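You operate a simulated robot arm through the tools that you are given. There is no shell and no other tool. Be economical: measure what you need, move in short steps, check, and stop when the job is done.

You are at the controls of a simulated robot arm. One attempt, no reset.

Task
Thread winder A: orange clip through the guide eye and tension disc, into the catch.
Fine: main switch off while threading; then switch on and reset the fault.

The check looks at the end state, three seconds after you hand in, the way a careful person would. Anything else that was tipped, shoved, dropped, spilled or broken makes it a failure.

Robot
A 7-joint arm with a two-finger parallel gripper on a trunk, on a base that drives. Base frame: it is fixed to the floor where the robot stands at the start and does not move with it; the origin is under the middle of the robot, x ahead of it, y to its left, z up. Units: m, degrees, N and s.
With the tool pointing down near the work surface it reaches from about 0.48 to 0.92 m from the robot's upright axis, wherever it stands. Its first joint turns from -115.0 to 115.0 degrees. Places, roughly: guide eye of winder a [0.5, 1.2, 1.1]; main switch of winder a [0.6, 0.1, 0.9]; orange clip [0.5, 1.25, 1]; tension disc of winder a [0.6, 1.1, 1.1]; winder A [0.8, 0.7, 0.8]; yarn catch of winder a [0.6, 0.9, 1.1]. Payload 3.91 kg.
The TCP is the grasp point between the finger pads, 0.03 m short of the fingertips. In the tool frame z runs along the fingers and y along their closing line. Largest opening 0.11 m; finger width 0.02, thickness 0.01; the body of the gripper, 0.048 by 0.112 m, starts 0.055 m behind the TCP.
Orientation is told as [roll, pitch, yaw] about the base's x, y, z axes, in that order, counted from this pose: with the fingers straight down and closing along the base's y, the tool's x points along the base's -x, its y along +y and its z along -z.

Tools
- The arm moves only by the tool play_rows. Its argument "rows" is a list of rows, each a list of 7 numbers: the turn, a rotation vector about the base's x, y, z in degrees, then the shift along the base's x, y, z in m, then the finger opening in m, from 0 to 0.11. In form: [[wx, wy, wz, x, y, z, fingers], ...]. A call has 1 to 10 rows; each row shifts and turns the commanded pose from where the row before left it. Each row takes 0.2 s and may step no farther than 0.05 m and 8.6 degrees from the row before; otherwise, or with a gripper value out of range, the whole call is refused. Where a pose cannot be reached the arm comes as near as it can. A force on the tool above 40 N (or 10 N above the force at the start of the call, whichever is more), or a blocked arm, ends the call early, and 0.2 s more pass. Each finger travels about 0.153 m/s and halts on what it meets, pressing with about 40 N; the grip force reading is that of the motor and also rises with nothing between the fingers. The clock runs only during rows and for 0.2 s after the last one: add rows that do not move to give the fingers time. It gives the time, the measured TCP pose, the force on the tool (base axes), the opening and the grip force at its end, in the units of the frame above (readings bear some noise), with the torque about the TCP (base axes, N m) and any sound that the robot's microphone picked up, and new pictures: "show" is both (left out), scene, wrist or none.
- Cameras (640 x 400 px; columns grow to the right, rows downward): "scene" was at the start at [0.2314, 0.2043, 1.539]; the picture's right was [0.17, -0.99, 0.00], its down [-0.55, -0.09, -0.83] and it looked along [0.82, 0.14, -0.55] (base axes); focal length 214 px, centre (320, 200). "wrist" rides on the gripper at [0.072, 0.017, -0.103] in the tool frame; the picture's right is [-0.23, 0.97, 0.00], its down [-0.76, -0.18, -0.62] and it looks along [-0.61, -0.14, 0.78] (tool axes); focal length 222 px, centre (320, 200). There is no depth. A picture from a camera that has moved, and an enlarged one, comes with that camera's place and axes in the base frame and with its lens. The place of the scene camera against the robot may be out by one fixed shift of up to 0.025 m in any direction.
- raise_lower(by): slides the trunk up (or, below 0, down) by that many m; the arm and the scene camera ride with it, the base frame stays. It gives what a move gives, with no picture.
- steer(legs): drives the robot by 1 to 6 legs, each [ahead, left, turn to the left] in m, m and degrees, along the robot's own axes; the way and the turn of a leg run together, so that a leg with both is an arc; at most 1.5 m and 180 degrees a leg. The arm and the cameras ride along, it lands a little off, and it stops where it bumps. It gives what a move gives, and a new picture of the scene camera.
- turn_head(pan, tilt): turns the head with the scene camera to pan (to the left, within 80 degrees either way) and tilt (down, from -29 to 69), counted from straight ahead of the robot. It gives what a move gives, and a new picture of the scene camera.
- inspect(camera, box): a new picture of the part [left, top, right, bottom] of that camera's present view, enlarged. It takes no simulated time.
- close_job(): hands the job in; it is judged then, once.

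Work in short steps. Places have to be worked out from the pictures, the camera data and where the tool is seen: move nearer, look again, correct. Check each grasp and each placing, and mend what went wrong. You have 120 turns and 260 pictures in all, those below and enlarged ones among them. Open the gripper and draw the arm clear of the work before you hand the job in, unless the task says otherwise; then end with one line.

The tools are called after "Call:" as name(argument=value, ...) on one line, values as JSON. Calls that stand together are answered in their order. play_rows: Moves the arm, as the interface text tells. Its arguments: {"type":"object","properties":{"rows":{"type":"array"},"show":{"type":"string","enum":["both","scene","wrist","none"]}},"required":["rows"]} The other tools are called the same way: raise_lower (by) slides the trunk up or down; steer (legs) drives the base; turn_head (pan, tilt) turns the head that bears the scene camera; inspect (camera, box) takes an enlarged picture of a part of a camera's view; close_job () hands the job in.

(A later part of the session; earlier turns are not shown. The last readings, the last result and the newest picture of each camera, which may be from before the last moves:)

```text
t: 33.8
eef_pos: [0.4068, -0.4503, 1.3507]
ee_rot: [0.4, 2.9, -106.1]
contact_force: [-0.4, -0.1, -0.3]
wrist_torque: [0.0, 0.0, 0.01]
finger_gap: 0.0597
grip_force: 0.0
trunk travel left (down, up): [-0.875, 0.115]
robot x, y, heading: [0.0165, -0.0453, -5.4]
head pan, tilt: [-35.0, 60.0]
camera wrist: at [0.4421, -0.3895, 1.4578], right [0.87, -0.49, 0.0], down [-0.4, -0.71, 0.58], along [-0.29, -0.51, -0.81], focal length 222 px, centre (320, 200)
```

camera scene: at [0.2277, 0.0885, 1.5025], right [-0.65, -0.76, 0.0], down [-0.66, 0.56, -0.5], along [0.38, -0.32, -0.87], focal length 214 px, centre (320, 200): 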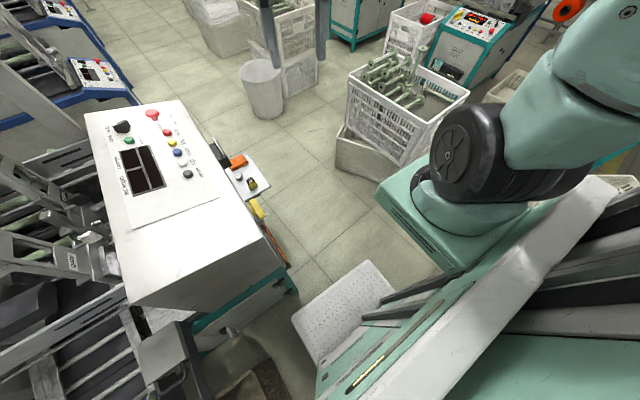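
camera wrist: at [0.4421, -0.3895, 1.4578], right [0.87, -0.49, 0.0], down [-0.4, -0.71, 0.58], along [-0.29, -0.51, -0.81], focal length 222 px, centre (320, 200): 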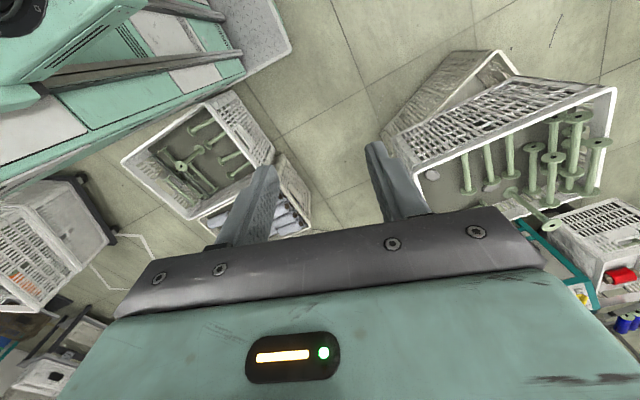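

The crate with bobbins stands right alongside the robot at y≈-0.35; that was the contact. I'll move left a little, straighten out and back away slowly.

Call:
steer(legs=[[0, 0.06, 0], [0, 0, 5.4], [-0.2, 0, 0]])

Call:
turn_head(pan=78, tilt=55)

```text
t: 36.5
eef_pos: [0.2532, -0.3509, 1.3502]
ee_rot: [0.5, 3.0, -100.5]
contact_force: [0.5, 0.5, -1.1]
wrist_torque: [-0.02, 0.0, -0.03]
finger_gap: 0.0601
grip_force: 0.0
trunk travel left (down, up): [-0.875, 0.115]
robot x, y, heading: [-0.1771, 0.0144, -0.0]
head pan, tilt: [-35.0, 60.0]
camera scene: at [0.0215, 0.1679, 1.5025], right [-0.57, -0.82, 0.0], down [-0.71, 0.5, -0.5], along [0.41, -0.29, -0.87], focal length 214 px, centre (320, 200)
```

scene: 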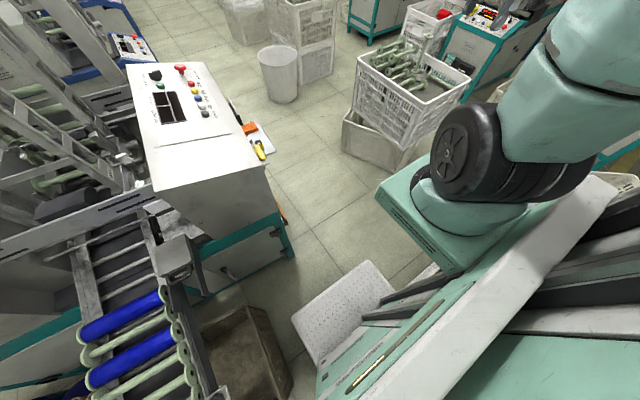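

```text
t: 38.4
eef_pos: [0.2526, -0.3506, 1.3509]
ee_rot: [0.6, 3.0, -100.6]
contact_force: [0.2, -0.2, 0.0]
wrist_torque: [0.01, 0.02, 0.01]
finger_gap: 0.0601
grip_force: 0.0
trunk travel left (down, up): [-0.875, 0.115]
robot x, y, heading: [-0.1783, 0.0181, 0.2]
head pan, tilt: [78.0, 55.0]
camera scene: at [-0.0183, 0.2766, 1.5086], right [0.98, -0.21, 0.0], down [-0.17, -0.8, -0.57], along [0.12, 0.56, -0.82], focal length 214 px, centre (320, 200)
```

scene: 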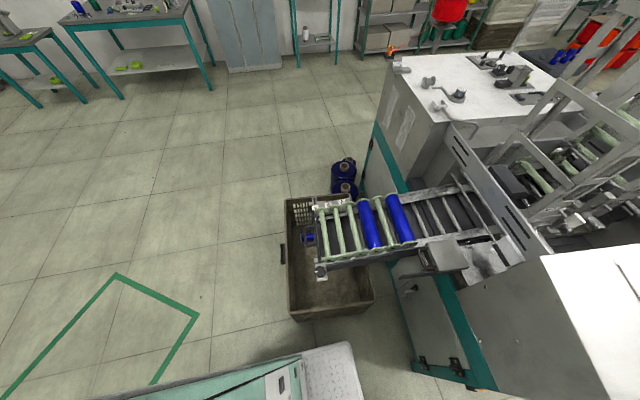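

It moved freely. The floor in front of the brown crate is open, so I'll back out another 0.45 m, go 1.4 m left, and look at the threading side.

Call:
steer(legs=[[-0.45, 0, 0], [0, 1.4, 0]])

Call:
turn_head(pan=-10, tilt=40)

Call:
inspect(camera="scene", box=[200, 60, 440, 210])

```text
t: 47.5
eef_pos: [-0.1982, 1.0201, 1.35]
ee_rot: [0.5, 2.9, -100.5]
contact_force: [0.6, -0.1, -0.8]
wrist_torque: [0.02, -0.04, -0.02]
finger_gap: 0.0599
grip_force: 0.0
trunk travel left (down, up): [-0.875, 0.115]
robot x, y, heading: [-0.6264, 1.386, 0.0]
head pan, tilt: [78.0, 55.0]
camera scene: at [-0.469, 1.648, 1.5086], right [0.98, -0.21, 0.0], down [-0.17, -0.8, -0.57], along [0.12, 0.56, -0.82], focal length 214 px, centre (320, 200)
```

scene: 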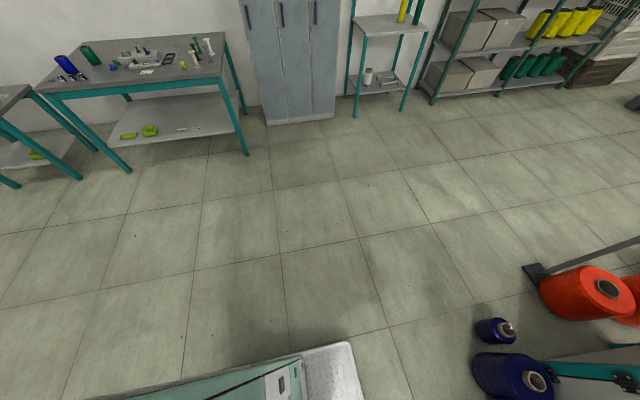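

```text
t: 49.2
eef_pos: [-0.1978, 1.0203, 1.3498]
ee_rot: [0.5, 2.9, -100.7]
contact_force: [0.0, -1.0, 0.7]
wrist_torque: [0.0, -0.01, 0.0]
finger_gap: 0.0599
grip_force: 0.1
trunk travel left (down, up): [-0.875, 0.115]
robot x, y, heading: [-0.6293, 1.3885, 0.2]
head pan, tilt: [-10.0, 40.0]
camera scene: at [-0.4003, 1.5628, 1.5292], right [-0.17, -0.98, 0.0], down [-0.63, 0.11, -0.77], along [0.75, -0.13, -0.64], focal length 214 px, centre (320, 200)
```

scene: 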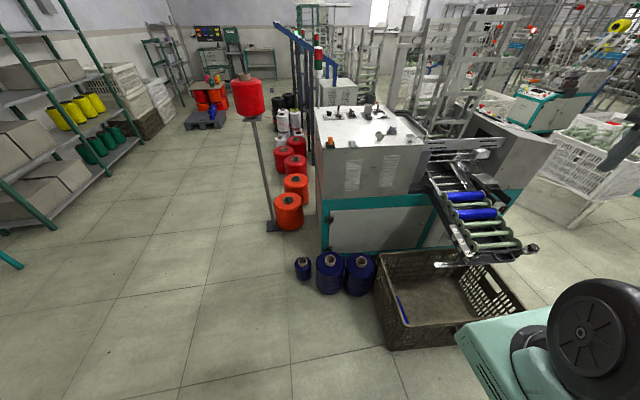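

```text
2.67 times, centred on (320, 135) of scene
camera zoom: at [-0.4003, 1.5628, 1.5292], right [-0.17, -0.98, 0.0], down [-0.63, 0.11, -0.77], along [0.75, -0.13, -0.64], focal length 572 px, centre (320, 373)
```

zoom: 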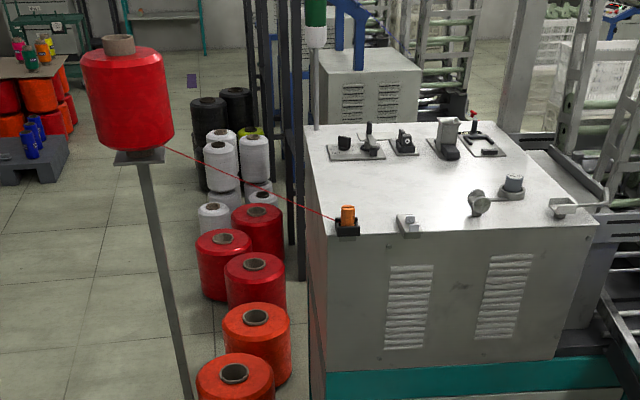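

Now the path is visible: red yarn to the orange clip in its black rest at about (0.535, 1.345, 1.09), then parts along the table's front edge at y≈1.24, 1.09 and 0.93. I'll go beside the brown crate and forward in two steps, staying clear of the blue bobbins.

Call:
steer(legs=[[0, 0.15, 0], [0.35, 0, 0]])

Call:
turn_head(pan=-35, tilt=60)

```text
t: 52.4
eef_pos: [0.1518, 1.1746, 1.3486]
ee_rot: [0.5, 2.9, -100.4]
contact_force: [0.8, -0.5, 0.1]
wrist_torque: [0.02, -0.02, 0.06]
finger_gap: 0.06
grip_force: 0.0
trunk travel left (down, up): [-0.875, 0.115]
robot x, y, heading: [-0.279, 1.5372, -0.1]
head pan, tilt: [-10.0, 40.0]
camera scene: at [-0.0531, 1.7159, 1.5293], right [-0.17, -0.99, 0.0], down [-0.63, 0.11, -0.77], along [0.75, -0.13, -0.64], focal length 214 px, centre (320, 200)
```

scene: 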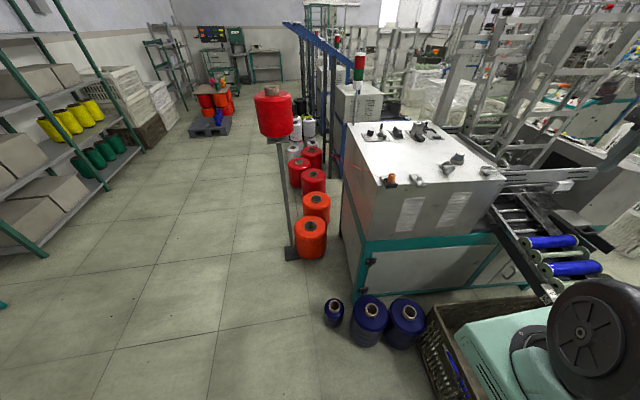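

```text
t: 53.3
eef_pos: [0.1515, 1.1746, 1.3493]
ee_rot: [0.5, 2.9, -100.3]
contact_force: [-0.4, 0.7, 0.7]
wrist_torque: [-0.01, 0.0, 0.06]
finger_gap: 0.06
grip_force: 0.1
trunk travel left (down, up): [-0.875, 0.115]
robot x, y, heading: [-0.2829, 1.5387, 0.1]
head pan, tilt: [-35.0, 60.0]
camera scene: at [-0.0819, 1.6923, 1.5025], right [-0.57, -0.82, 0.0], down [-0.71, 0.49, -0.5], along [0.41, -0.29, -0.87], focal length 214 px, centre (320, 200)
```

scene: 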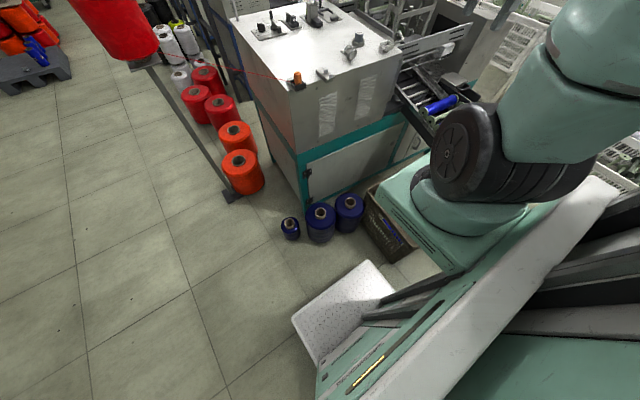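

The foot plate ends about 0.31 m ahead of the robot's centre; bobbin fronts are at x≈0.33. Going 0.19 m ahead leaves about 0.1 m clearance.

Call:
steer(legs=[[0.19, 0, 0]])

Call:
turn_head(pan=-35, tilt=35)

Call:
inspect(camera="scene", box=[160, 120, 400, 280])

```text
t: 54.9
eef_pos: [0.3431, 1.175, 1.3503]
ee_rot: [0.4, 2.9, -100.4]
contact_force: [0.1, 0.7, 0.5]
wrist_torque: [-0.04, -0.02, 0.02]
finger_gap: 0.0599
grip_force: 0.1
trunk travel left (down, up): [-0.875, 0.115]
robot x, y, heading: [-0.0855, 1.5412, 0.1]
head pan, tilt: [-35.0, 60.0]
camera scene: at [0.1093, 1.6929, 1.5025], right [-0.57, -0.82, 0.0], down [-0.71, 0.49, -0.5], along [0.41, -0.29, -0.87], focal length 214 px, centre (320, 200)
```

scene: 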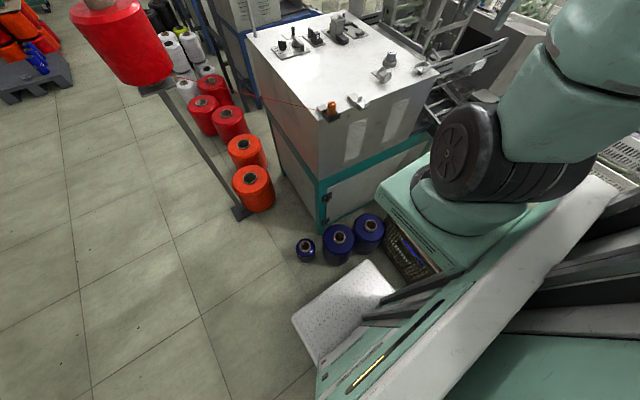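

```text
t: 55.7
eef_pos: [0.3428, 1.174, 1.3505]
ee_rot: [0.5, 3.0, -100.3]
contact_force: [-0.7, -0.3, -0.1]
wrist_torque: [0.01, 0.01, 0.01]
finger_gap: 0.06
grip_force: 0.0
trunk travel left (down, up): [-0.875, 0.115]
robot x, y, heading: [-0.0896, 1.5428, 0.3]
head pan, tilt: [-35.0, 35.0]
camera scene: at [0.1271, 1.6807, 1.5367], right [-0.57, -0.82, 0.0], down [-0.47, 0.33, -0.82], along [0.67, -0.47, -0.57], focal length 214 px, centre (320, 200)
```

scene: 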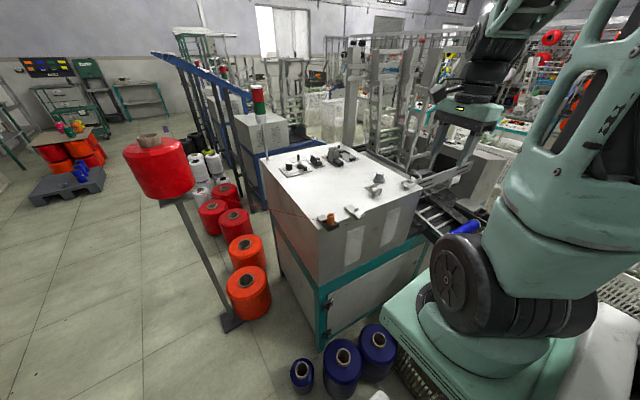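

```text
2.50 times, centred on (280, 200) of scene
camera zoom: at [0.1271, 1.6807, 1.5367], right [-0.57, -0.82, 0.0], down [-0.47, 0.33, -0.82], along [0.67, -0.47, -0.57], focal length 536 px, centre (420, 200)
```

zoom: 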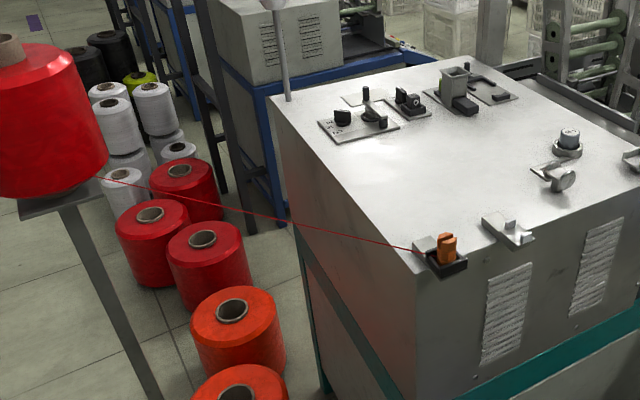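

I'll turn the wrist back to yaw 0, so its camera looks at the table edge from the robot's side.

Call:
play_rows(rows=[[0, 0, 8.5, 0.0, 0, 0, 0.06], [0, 0, 8.5, 0, 0, 0, 0.06], [0, 0, 8.5, 0, 0, 0, 0.06], [0, 0, 8.5, 0, 0, 0, 0.06], [0, 0, 8.5, 0, 0, 0, 0.06], [0, 0, 8.5, 0, 0, 0, 0.06], [0, 0, 8.5, 0, 0, 0, 0.06], [0, 0, 8.5, 0, 0, 0, 0.06], [0, 0, 8.5, 0, 0, 0, 0.06], [0, 0, 8.5, 0, 0, 0, 0.06]], show="none")

Call:
play_rows(rows=[[0, 0, 7.6, 0.01, 0.01, 0, 0.06], [0, 0, 7.6, 0.01, 0.01, 0, 0.06]], show="wrist")

Call:
inspect(camera="wrist", box=[200, 20, 440, 200])

```text
t: 57.9
eef_pos: [0.3415, 1.1752, 1.3492]
ee_rot: [0.5, 3.0, -15.3]
contact_force: [0.4, 0.6, 0.3]
wrist_torque: [0.0, 0.0, 0.01]
finger_gap: 0.0599
grip_force: 0.0
trunk travel left (down, up): [-0.875, 0.115]
robot x, y, heading: [-0.0889, 1.5438, 0.1]
head pan, tilt: [-35.0, 35.0]
```

```text
t: 58.5
eef_pos: [0.3625, 1.1959, 1.3509]
ee_rot: [0.5, 2.9, -0.2]
contact_force: [-0.3, -0.5, -0.5]
wrist_torque: [0.0, 0.0, 0.0]
finger_gap: 0.06
grip_force: 0.2
trunk travel left (down, up): [-0.875, 0.115]
robot x, y, heading: [-0.0872, 1.5405, 0.3]
head pan, tilt: [-35.0, 35.0]
camera wrist: at [0.2961, 1.2119, 1.4589], right [0.23, 0.97, 0.0], down [0.79, -0.18, 0.58], along [0.56, -0.14, -0.81], focal length 222 px, centre (320, 200)
```

wrist: 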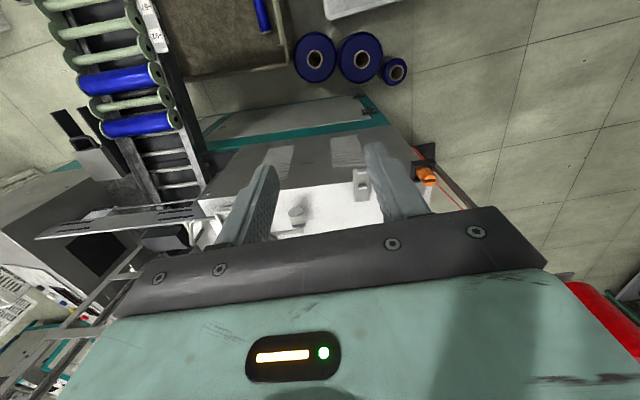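

```text
2.22 times, centred on (320, 110) of wrist
camera zoom: at [0.2961, 1.2119, 1.4589], right [0.23, 0.97, 0.0], down [0.79, -0.18, 0.58], along [0.56, -0.14, -0.81], focal length 494 px, centre (320, 400)
```

zoom: 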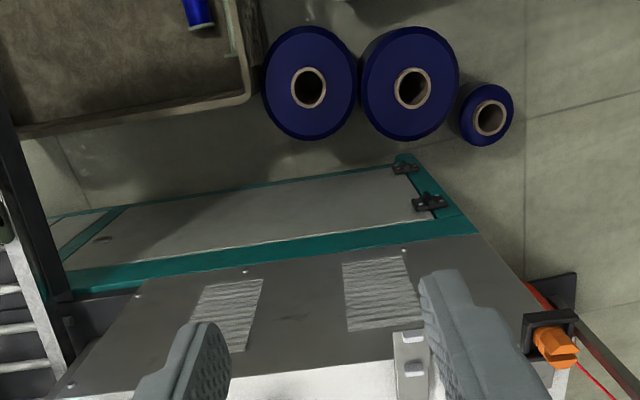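

The zooms are sharp, so I'll take tight scene views of the clip, eye, disc and catch from here.

Call:
inspect(camera="scene", box=[310, 195, 370, 235])

Call:
inspect(camera="scene", box=[350, 165, 440, 225])

Call:
inspect(camera="wrist", box=[270, 150, 450, 260])

```text
10.00 times, centred on (340, 215) of scene
camera zoom: at [0.1271, 1.6805, 1.5368], right [-0.57, -0.82, 0.0], down [-0.47, 0.33, -0.82], along [0.67, -0.47, -0.57], focal length 2145 px, centre (120, 50)
```

zoom: 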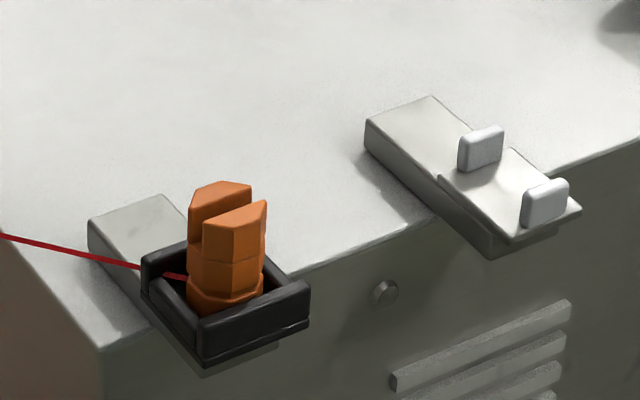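

```text
6.67 times, centred on (395, 195) of scene
camera zoom: at [0.1271, 1.6805, 1.5368], right [-0.57, -0.82, 0.0], down [-0.47, 0.33, -0.82], along [0.67, -0.47, -0.57], focal length 1430 px, centre (-180, 233)
```

zoom: 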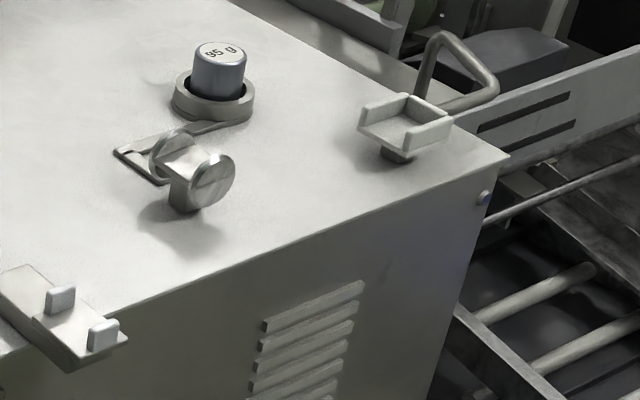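

```text
3.56 times, centred on (360, 205) of wrist
camera zoom: at [0.2961, 1.2119, 1.4589], right [0.23, 0.97, 0.0], down [0.79, -0.18, 0.58], along [0.56, -0.14, -0.81], focal length 790 px, centre (178, 182)
```

zoom: 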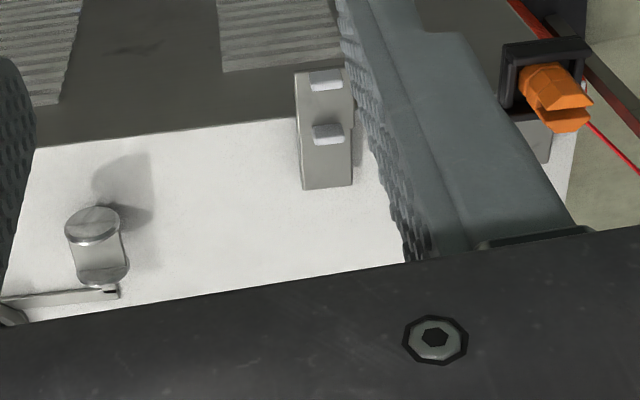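

The path is clear now: the eye is two upright tabs, the disc unit a pair of discs, and the catch a U-tray, all with yarn running along y. I need closer looks at the gaps.

Call:
inspect(camera="scene", box=[364, 168, 394, 198])

Call:
inspect(camera="scene", box=[398, 172, 428, 192])

Call:
inspect(camera="scene", box=[318, 205, 345, 235])

```text
13.33 times, centred on (379, 183) of scene
camera zoom: at [0.1271, 1.6805, 1.5368], right [-0.57, -0.82, 0.0], down [-0.47, 0.33, -0.82], along [0.67, -0.47, -0.57], focal length 2860 px, centre (-467, 427)
```

zoom: 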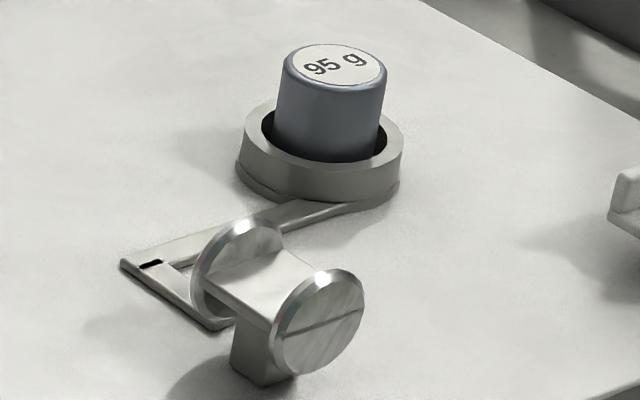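

```text
16.00 times, centred on (413, 182) of scene
camera zoom: at [0.1271, 1.6805, 1.5368], right [-0.57, -0.82, 0.0], down [-0.47, 0.33, -0.82], along [0.67, -0.47, -0.57], focal length 3432 px, centre (-1168, 488)
```

zoom: 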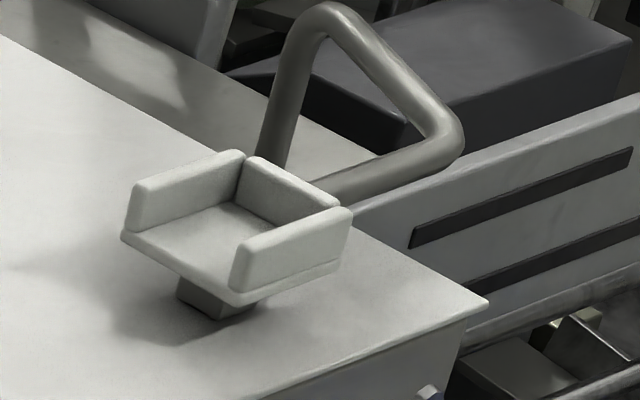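

```text
13.33 times, centred on (332, 220) of scene
camera zoom: at [0.1271, 1.6805, 1.5368], right [-0.57, -0.82, 0.0], down [-0.47, 0.33, -0.82], along [0.67, -0.47, -0.57], focal length 2860 px, centre (167, -67)
```

zoom: 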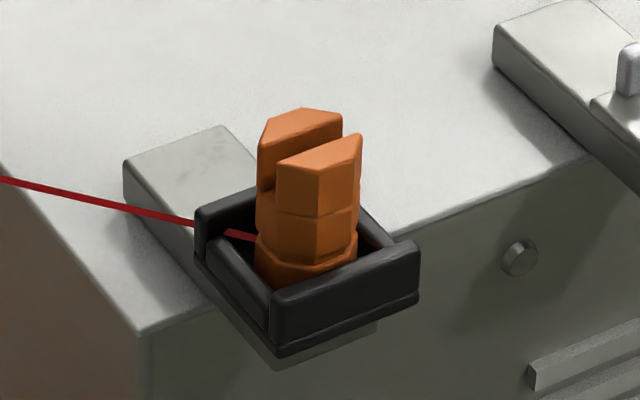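

Triangulating gives: clip top (0.539, 1.350, 1.117); eye tabs at x 0.507/0.541, y 1.238, z≈1.086; disc bar (0.587, 1.09, 1.09); catch about (0.566, 0.927, 1.07). I'll level the tool and hover over the clip, closing along y.

Call:
play_rows(rows=[[-0.5, -2.9, 0.2, 0.03, 0.035, 0, 0.06], [0, 0, 0, 0.03, 0.035, 0, 0.06], [0, 0, 0, 0.03, 0.035, -0.015, 0.06], [0, 0, 0, 0.03, 0.035, -0.015, 0.06], [0, 0, 0, 0.03, 0.014, -0.03, 0.06], [0, 0, 0, 0.026, 0, -0.04, 0.06], [0, 0, 0, 0, 0, -0.04, 0.06]], show="both")

Call:
inspect(camera="wrist", box=[220, 60, 440, 240])

```text
t: 60.1
eef_pos: [0.5403, 1.3494, 1.2114]
ee_rot: [0.0, 0.1, 0.0]
contact_force: [0.3, -0.4, 0.3]
wrist_torque: [-0.02, -0.02, 0.01]
finger_gap: 0.06
grip_force: 0.1
trunk travel left (down, up): [-0.875, 0.115]
robot x, y, heading: [-0.0891, 1.5421, 0.3]
head pan, tilt: [-35.0, 35.0]
camera scene: at [0.1269, 1.6807, 1.5368], right [-0.57, -0.82, 0.0], down [-0.47, 0.33, -0.82], along [0.67, -0.47, -0.57], focal length 214 px, centre (320, 200)
camera wrist: at [0.4679, 1.3661, 1.3155], right [0.23, 0.97, 0.0], down [0.76, -0.18, 0.62], along [0.61, -0.14, -0.78], focal length 222 px, centre (320, 200)
```

scene: 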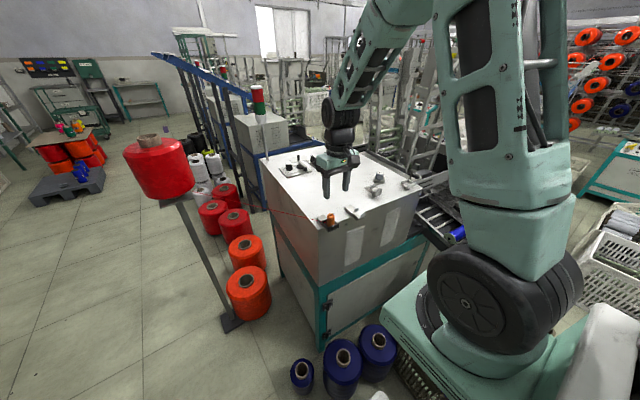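
wrist: 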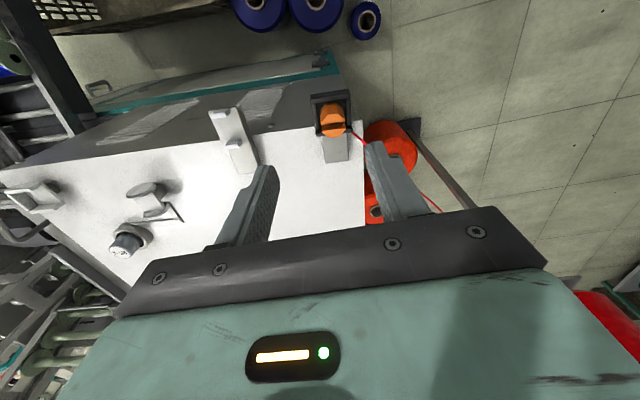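

```text
2.22 times, centred on (330, 150) of wrist
camera zoom: at [0.4679, 1.3661, 1.3155], right [0.23, 0.97, 0.0], down [0.76, -0.18, 0.62], along [0.61, -0.14, -0.78], focal length 494 px, centre (298, 311)
```

zoom: 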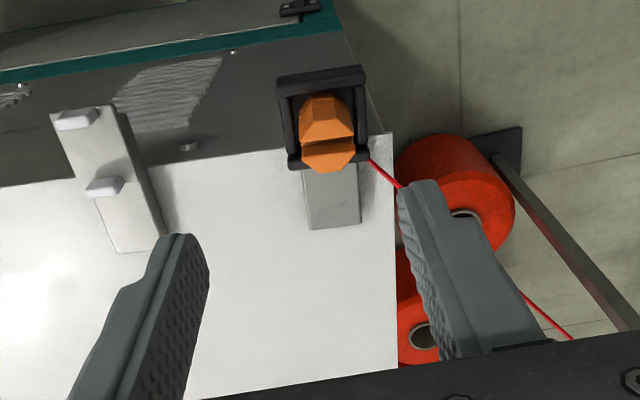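

The clip sits slightly toward +y from my estimate. I'll shift 8 mm in y and 3 mm in x, and lower to z≈1.16 to recheck.

Call:
play_rows(rows=[[0, 0, 0, 0.003, 0.008, -0.025, 0.06], [0, 0, 0, 0, 0, -0.025, 0.06]], show="wrist")

Call:
inspect(camera="wrist", box=[220, 80, 440, 240])

Call:
inspect(camera="scene", box=[300, 170, 380, 235])

```text
t: 60.7
eef_pos: [0.5419, 1.3554, 1.1581]
ee_rot: [0.1, 0.1, 0.0]
contact_force: [-0.4, 0.1, 0.5]
wrist_torque: [-0.02, -0.02, 0.0]
finger_gap: 0.06
grip_force: 0.0
trunk travel left (down, up): [-0.875, 0.115]
robot x, y, heading: [-0.0908, 1.5442, 0.1]
head pan, tilt: [-35.0, 35.0]
camera wrist: at [0.4702, 1.3739, 1.2638], right [0.23, 0.97, 0.0], down [0.76, -0.18, 0.62], along [0.61, -0.14, -0.78], focal length 222 px, centre (320, 200)
```

wrist: 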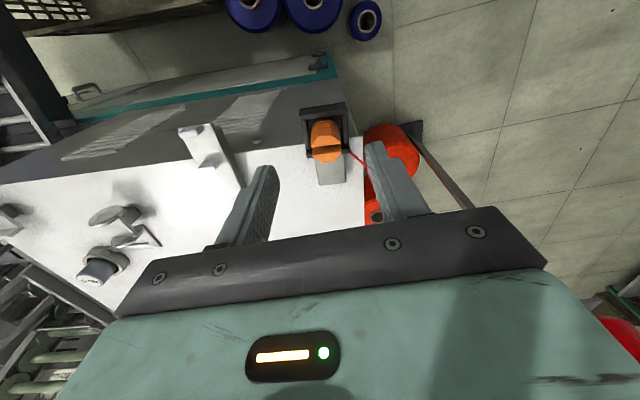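

```text
2.50 times, centred on (330, 160) of wrist
camera zoom: at [0.4702, 1.3739, 1.2638], right [0.23, 0.97, 0.0], down [0.76, -0.18, 0.62], along [0.61, -0.14, -0.78], focal length 555 px, centre (295, 300)
```

zoom: 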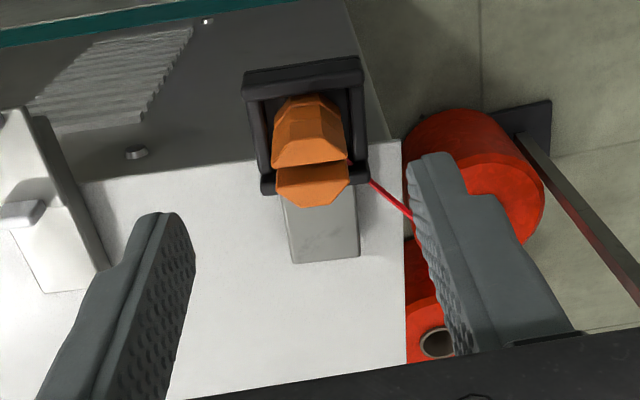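

```text
6.15 times, centred on (340, 202) of scene
camera zoom: at [0.1269, 1.6808, 1.5369], right [-0.57, -0.82, 0.0], down [-0.47, 0.33, -0.82], along [0.67, -0.47, -0.57], focal length 1320 px, centre (197, 185)
```

zoom: 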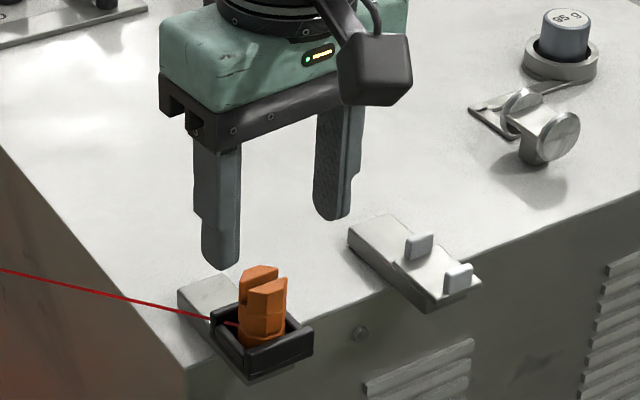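

Two wrist rays and the scene view agree on the clip at about (0.546, 1.361) with its top near z 1.10. I'll correct by 4–5 mm and descend to grip the upper part.

Call:
play_rows(rows=[[0, 0, 0, 0.004, 0.005, -0.02, 0.06], [0, 0, 0, 0, 0, -0.02, 0.06], [0, 0, 0, 0, 0, -0.01, 0.06]], show="wrist")

Call:
inspect(camera="wrist", box=[220, 80, 440, 240])

Call:
inspect(camera="scene", box=[300, 170, 380, 235])

```text
t: 61.5
eef_pos: [0.5464, 1.3624, 1.1093]
ee_rot: [0.0, 0.1, 0.0]
contact_force: [0.4, 0.4, 0.1]
wrist_torque: [0.05, -0.02, -0.02]
finger_gap: 0.0602
grip_force: 0.0
trunk travel left (down, up): [-0.875, 0.115]
robot x, y, heading: [-0.0876, 1.5434, 0.2]
head pan, tilt: [-35.0, 35.0]
camera wrist: at [0.4732, 1.3795, 1.2141], right [0.23, 0.97, 0.0], down [0.76, -0.18, 0.62], along [0.61, -0.14, -0.78], focal length 222 px, centre (320, 200)
```

wrist: 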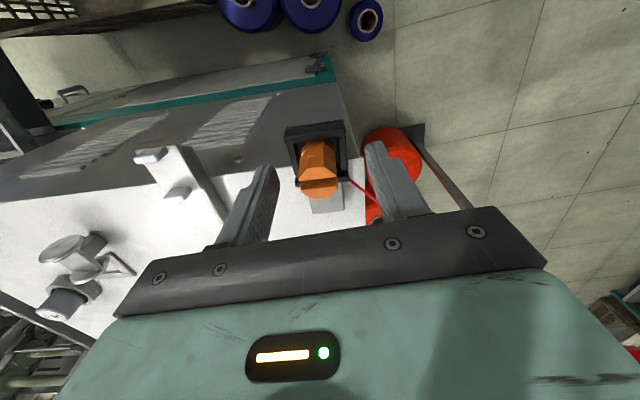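

```text
2.50 times, centred on (330, 160) of wrist
camera zoom: at [0.4732, 1.3795, 1.2141], right [0.23, 0.97, 0.0], down [0.76, -0.18, 0.62], along [0.61, -0.14, -0.78], focal length 555 px, centre (295, 300)
```

zoom: 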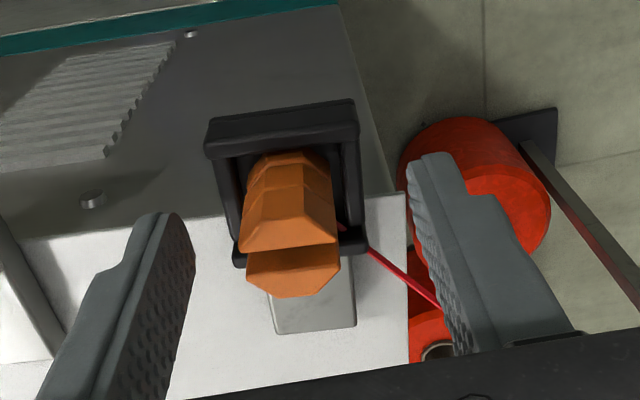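

```text
6.15 times, centred on (340, 202) of scene
camera zoom: at [0.1271, 1.6807, 1.5368], right [-0.57, -0.82, 0.0], down [-0.47, 0.33, -0.82], along [0.67, -0.47, -0.57], focal length 1320 px, centre (197, 185)
```

zoom: 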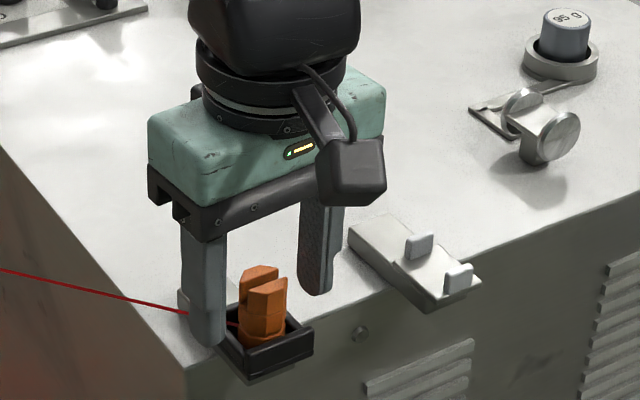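

The clip is centred between the pads with about 2.5 cm of overlap. Closing.

Call:
play_rows(rows=[[0, 0, 0, 0, 0, 0, 0.04], [0, 0, 0, 0, 0, 0, 0.015], [0, 0, 0, 0, 0, 0, 0.01], [0, 0, 0, 0, 0, 0, 0.01]], show="none")

Call:
inspect(camera="wrist", box=[220, 80, 440, 240])

Call:
inspect(camera="scene", box=[300, 170, 380, 235])

```text
t: 62.5
eef_pos: [0.545, 1.363, 1.1094]
ee_rot: [0.0, 0.1, 0.0]
contact_force: [0.0, 0.6, -0.7]
wrist_torque: [0.01, -0.02, -0.02]
finger_gap: 0.0223
grip_force: 39.7
trunk travel left (down, up): [-0.875, 0.115]
robot x, y, heading: [-0.086, 1.543, 0.2]
head pan, tilt: [-35.0, 35.0]
```

```text
2.50 times, centred on (330, 160) of wrist
camera zoom: at [0.4733, 1.3795, 1.2144], right [0.23, 0.97, 0.0], down [0.76, -0.18, 0.62], along [0.61, -0.14, -0.78], focal length 555 px, centre (295, 300)
```

zoom: 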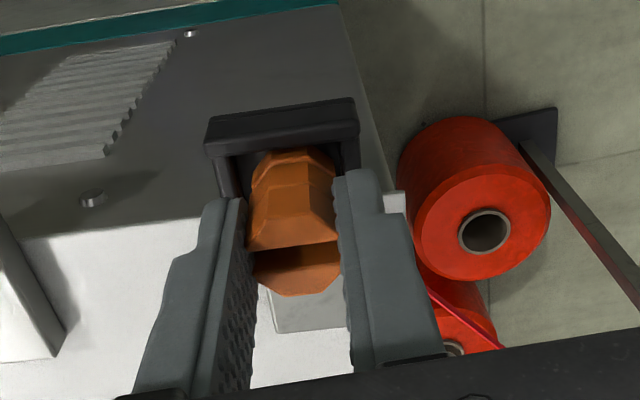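

```text
6.15 times, centred on (340, 202) of scene
camera zoom: at [0.1272, 1.6807, 1.5368], right [-0.57, -0.82, 0.0], down [-0.47, 0.33, -0.82], along [0.67, -0.47, -0.57], focal length 1320 px, centre (197, 185)
```

zoom: 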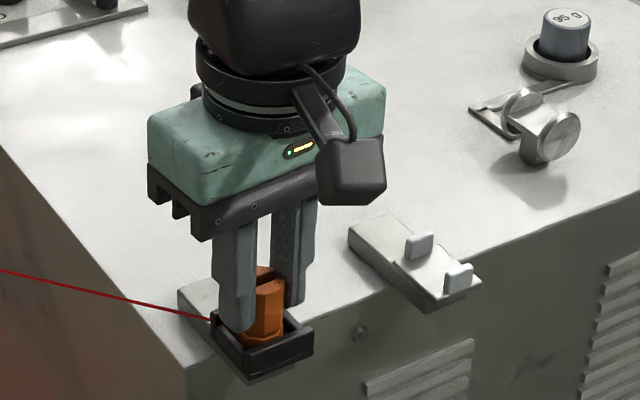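

The grasp is solid (22 mm). Recomputed from two close wrist views, the eye tabs are at x 0.517 and 0.554, y≈1.246, tops ~1.08. I'll lift the clip 5 cm straight up and check the yarn.

Call:
play_rows(rows=[[0, 0, 0, 0, 0, 0.02, 0.01], [0, 0, 0, 0, 0, 0.03, 0.01], [0, 0, 0, -0.02, -0.02, 0, 0.01], [0, 0, 0, -0.02, -0.02, 0, 0.01]], show="wrist")

Call:
inspect(camera="scene", box=[290, 150, 380, 235])

```text
t: 63.5
eef_pos: [0.5065, 1.3241, 1.1595]
ee_rot: [0.0, 0.1, 0.1]
contact_force: [0.1, 1.0, 1.2]
wrist_torque: [0.0, 0.02, -0.01]
finger_gap: 0.0224
grip_force: 40.1
trunk travel left (down, up): [-0.875, 0.115]
robot x, y, heading: [-0.0873, 1.5429, 0.2]
head pan, tilt: [-35.0, 35.0]
camera wrist: at [0.4346, 1.3414, 1.2636], right [0.23, 0.97, 0.0], down [0.76, -0.18, 0.62], along [0.61, -0.14, -0.78], focal length 222 px, centre (320, 200)
```

wrist: 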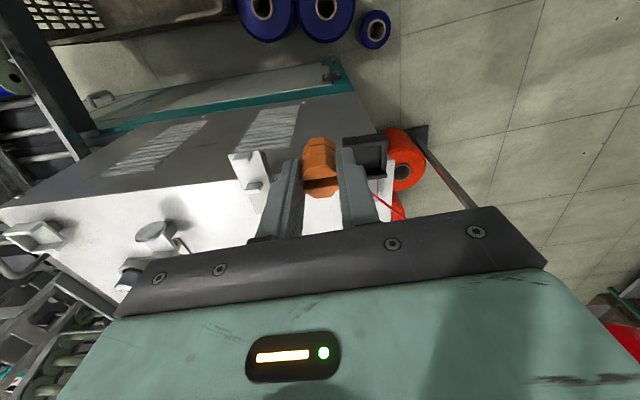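

```text
4.71 times, centred on (335, 192) of scene
camera zoom: at [0.1273, 1.6811, 1.5367], right [-0.57, -0.82, 0.0], down [-0.47, 0.33, -0.82], along [0.67, -0.47, -0.57], focal length 1009 px, centre (249, 235)
```

zoom: 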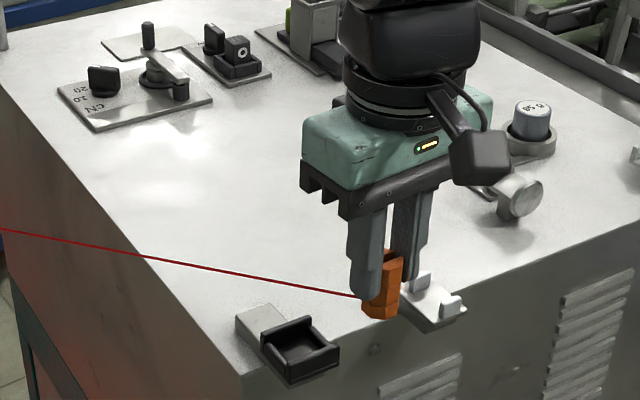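

The yarn follows in a straight line. I'll carry the clip over and past the eye to (0.475, 1.18), still high, then look.

Call:
play_rows(rows=[[0, 0, 0, -0.01, -0.036, 0, 0.01], [0, 0, 0, -0.01, -0.036, 0, 0.01], [0, 0, 0, -0.0115, -0.036, 0, 0.01], [0, 0, 0, 0, -0.036, 0, 0.01]], show="wrist")

Call:
inspect(camera="wrist", box=[60, 60, 460, 310])

Call:
inspect(camera="scene", box=[310, 160, 400, 235])

```text
t: 64.5
eef_pos: [0.4741, 1.1763, 1.1591]
ee_rot: [0.0, 0.3, -0.1]
contact_force: [-0.6, 1.6, 0.4]
wrist_torque: [0.02, 0.01, 0.01]
finger_gap: 0.0224
grip_force: 40.5
trunk travel left (down, up): [-0.875, 0.115]
robot x, y, heading: [-0.0872, 1.5401, 0.4]
head pan, tilt: [-35.0, 35.0]
camera wrist: at [0.4019, 1.1937, 1.265], right [0.23, 0.97, 0.0], down [0.76, -0.18, 0.62], along [0.61, -0.14, -0.78], focal length 222 px, centre (320, 200)
```

wrist: 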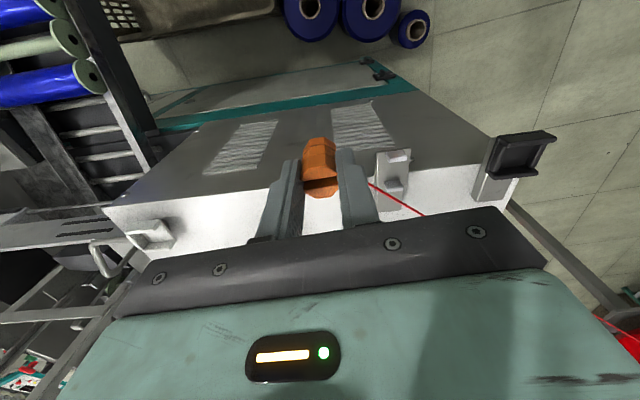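

```text
1.60 times, centred on (260, 185) of wrist
camera zoom: at [0.4019, 1.1937, 1.265], right [0.23, 0.97, 0.0], down [0.76, -0.18, 0.62], along [0.61, -0.14, -0.78], focal length 355 px, centre (416, 224)
```

zoom: 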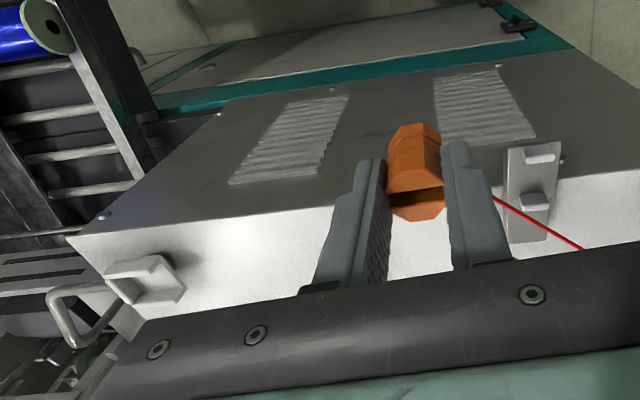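

```text
5.33 times, centred on (355, 198) of scene
camera zoom: at [0.1271, 1.6812, 1.5368], right [-0.57, -0.82, 0.0], down [-0.47, 0.33, -0.82], along [0.67, -0.47, -0.57], focal length 1144 px, centre (133, 213)
```

zoom: 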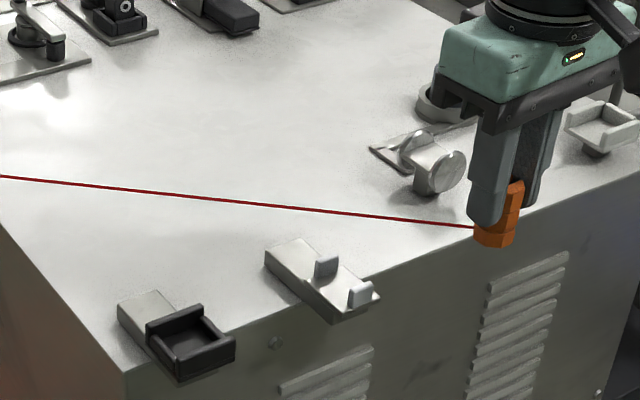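

The yarn now passes above the tabs. From here its line to the cone crosses the eye at x≈0.533, midway between the tabs, so I lower 6 cm in front of the table edge to drop it between them.

Call:
play_rows(rows=[[0, 0, 0, 0, 0, -0.02, 0.01], [0, 0, 0, 0, 0, -0.02, 0.01], [0, 0, 0, 0, 0, -0.02, 0.01]], show="wrist")

Call:
inspect(camera="scene", box=[320, 180, 390, 235])

Call:
inspect(camera="wrist", box=[330, 120, 450, 220])

```text
t: 65.3
eef_pos: [0.4743, 1.177, 1.1003]
ee_rot: [0.0, 0.0, 0.0]
contact_force: [-0.3, 0.9, 0.3]
wrist_torque: [0.01, -0.01, -0.01]
finger_gap: 0.0224
grip_force: 40.3
trunk travel left (down, up): [-0.875, 0.115]
robot x, y, heading: [-0.0915, 1.54, 0.4]
head pan, tilt: [-35.0, 35.0]
camera wrist: at [0.4017, 1.1941, 1.2047], right [0.23, 0.97, 0.0], down [0.76, -0.18, 0.62], along [0.61, -0.14, -0.78], focal length 222 px, centre (320, 200)
```

wrist: 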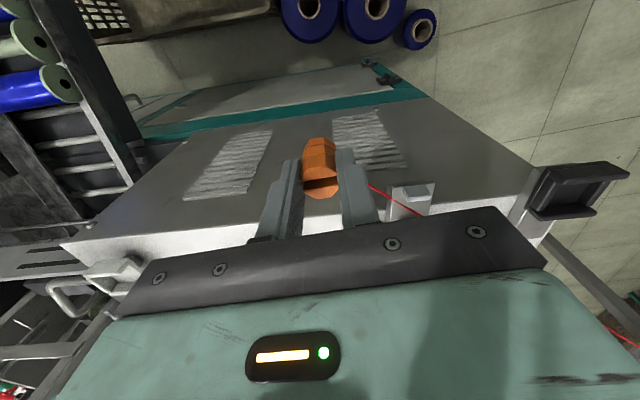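

```text
7.27 times, centred on (355, 208) of scene
camera zoom: at [0.127, 1.6808, 1.5368], right [-0.57, -0.82, 0.0], down [-0.47, 0.33, -0.82], along [0.67, -0.47, -0.57], focal length 1560 px, centre (66, 146)
```

zoom: 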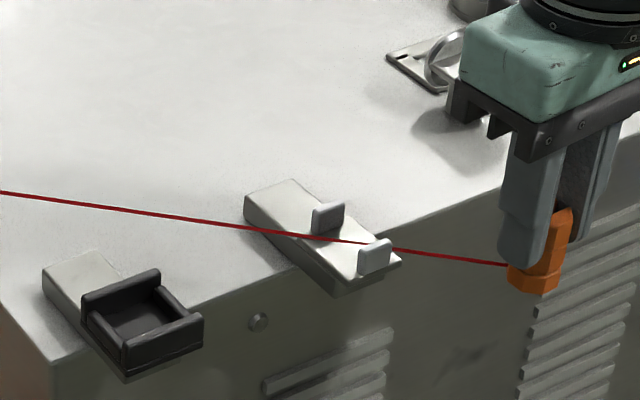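

```text
4.00 times, centred on (390, 170) of wrist
camera zoom: at [0.4017, 1.1941, 1.2047], right [0.23, 0.97, 0.0], down [0.76, -0.18, 0.62], along [0.61, -0.14, -0.78], focal length 888 px, centre (40, 320)
```

zoom: 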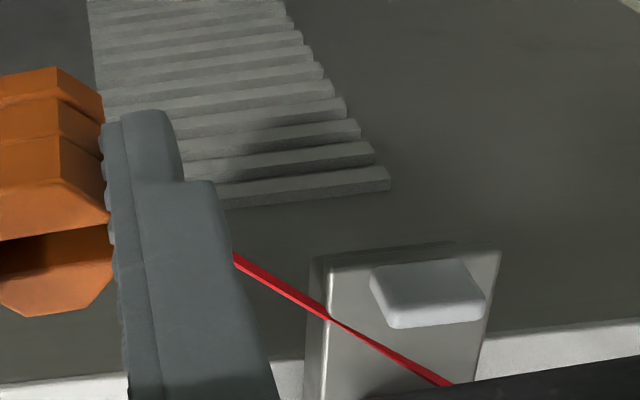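

The yarn now lies between the two tabs. I'll pull the clip to y≈1.05, staying low in front of the table edge, to see whether the yarn bends at the eye.

Call:
play_rows(rows=[[0, 0, 0, 0, -0.03, 0, 0.01], [0, 0, 0, 0, -0.03, 0, 0.01], [0, 0, 0, 0, -0.035, 0, 0.01], [0, 0, 0, 0, -0.035, 0, 0.01]], show="wrist")

Call:
inspect(camera="scene", box=[310, 170, 420, 240])

Call:
inspect(camera="wrist", box=[330, 80, 490, 210])

```text
t: 66.3
eef_pos: [0.4756, 1.0466, 1.1008]
ee_rot: [0.0, 0.1, 0.0]
contact_force: [0.2, 0.4, 0.3]
wrist_torque: [-0.01, 0.02, 0.0]
finger_gap: 0.0221
grip_force: 40.0
trunk travel left (down, up): [-0.875, 0.115]
robot x, y, heading: [-0.0873, 1.5436, 0.2]
head pan, tilt: [-35.0, 35.0]
camera wrist: at [0.4036, 1.0627, 1.2048], right [0.23, 0.97, 0.0], down [0.76, -0.18, 0.62], along [0.61, -0.14, -0.78], focal length 222 px, centre (320, 200)
```

wrist: 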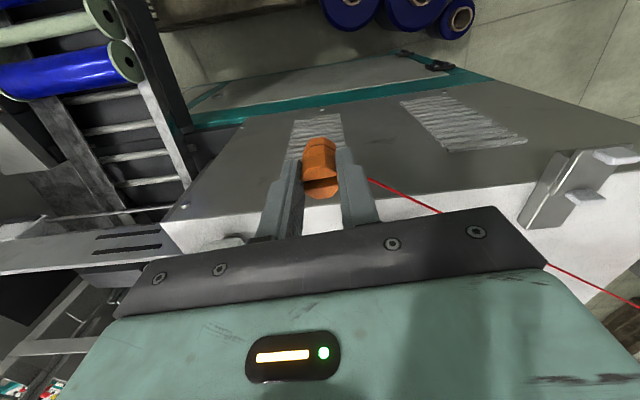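

```text
5.71 times, centred on (365, 205) of scene
camera zoom: at [0.1271, 1.6812, 1.5368], right [-0.57, -0.82, 0.0], down [-0.47, 0.33, -0.82], along [0.67, -0.47, -0.57], focal length 1226 px, centre (63, 171)
```

zoom: 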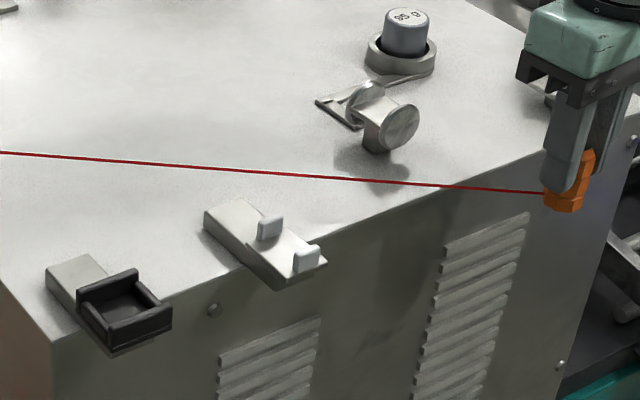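

```text
3.08 times, centred on (410, 145) of wrist
camera zoom: at [0.4036, 1.0627, 1.2048], right [0.23, 0.97, 0.0], down [0.76, -0.18, 0.62], along [0.61, -0.14, -0.78], focal length 684 px, centre (43, 369)
```

zoom: 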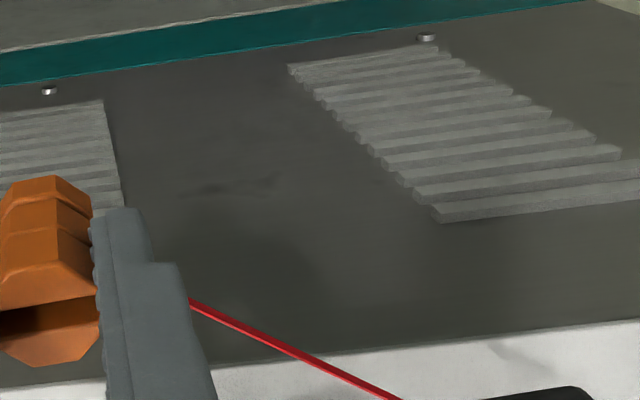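

The yarn came back out as a straight line, so it isn't held; the clip itself needs to be carried through between the tabs. I'll raise it, go back to the near side of the eye at x≈0.535 and align.

Call:
play_rows(rows=[[0, 0, 0, 0, 0, 0.045, 0.01], [0, 0, 0, 0, 0.045, 0.025, 0.01], [0, 0, 0, 0, 0.048, 0, 0.01], [0, 0, 0, 0, 0.048, 0, 0.01], [0, 0, 0, 0, 0.048, 0, 0.01], [0, 0, 0, 0.01, 0.045, 0, 0.01], [0, 0, 0, 0.025, 0.03, 0, 0.01], [0, 0, 0, 0.025, 0, -0.02, 0.01], [0, 0, 0, 0, 0, 0, 0.01]], show="wrist")

Call:
inspect(camera="wrist", box=[200, 90, 400, 230])

Call:
inspect(camera="scene", box=[310, 175, 390, 235])

```text
refused: row 2 steps farther than a row can; nothing moved
```

```text
2.86 times, centred on (300, 160) of wrist
camera zoom: at [0.4036, 1.0627, 1.2048], right [0.23, 0.97, 0.0], down [0.76, -0.18, 0.62], along [0.61, -0.14, -0.78], focal length 635 px, centre (377, 314)
```

zoom: 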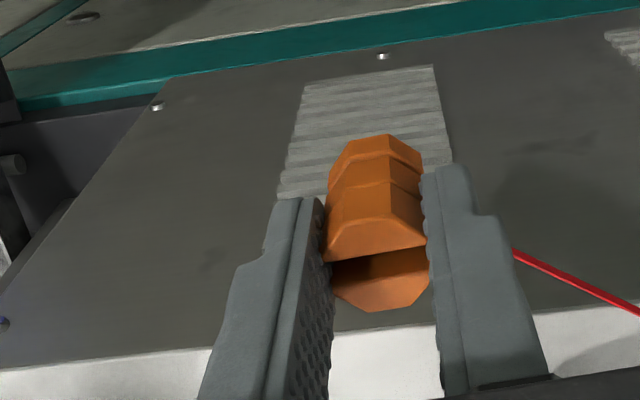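

```text
6.67 times, centred on (350, 205) of scene
camera zoom: at [0.1271, 1.6812, 1.5368], right [-0.57, -0.82, 0.0], down [-0.47, 0.33, -0.82], along [0.67, -0.47, -0.57], focal length 1430 px, centre (120, 167)
```

zoom: 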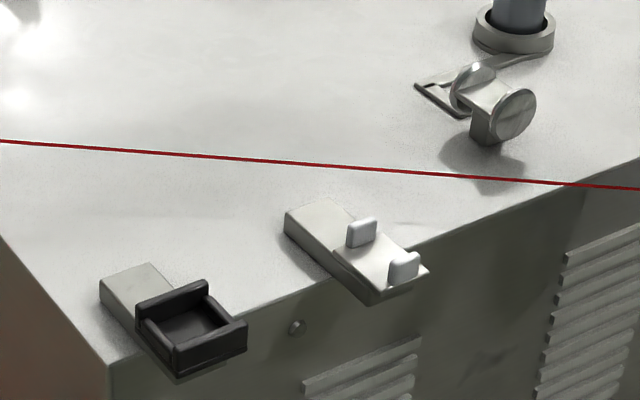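

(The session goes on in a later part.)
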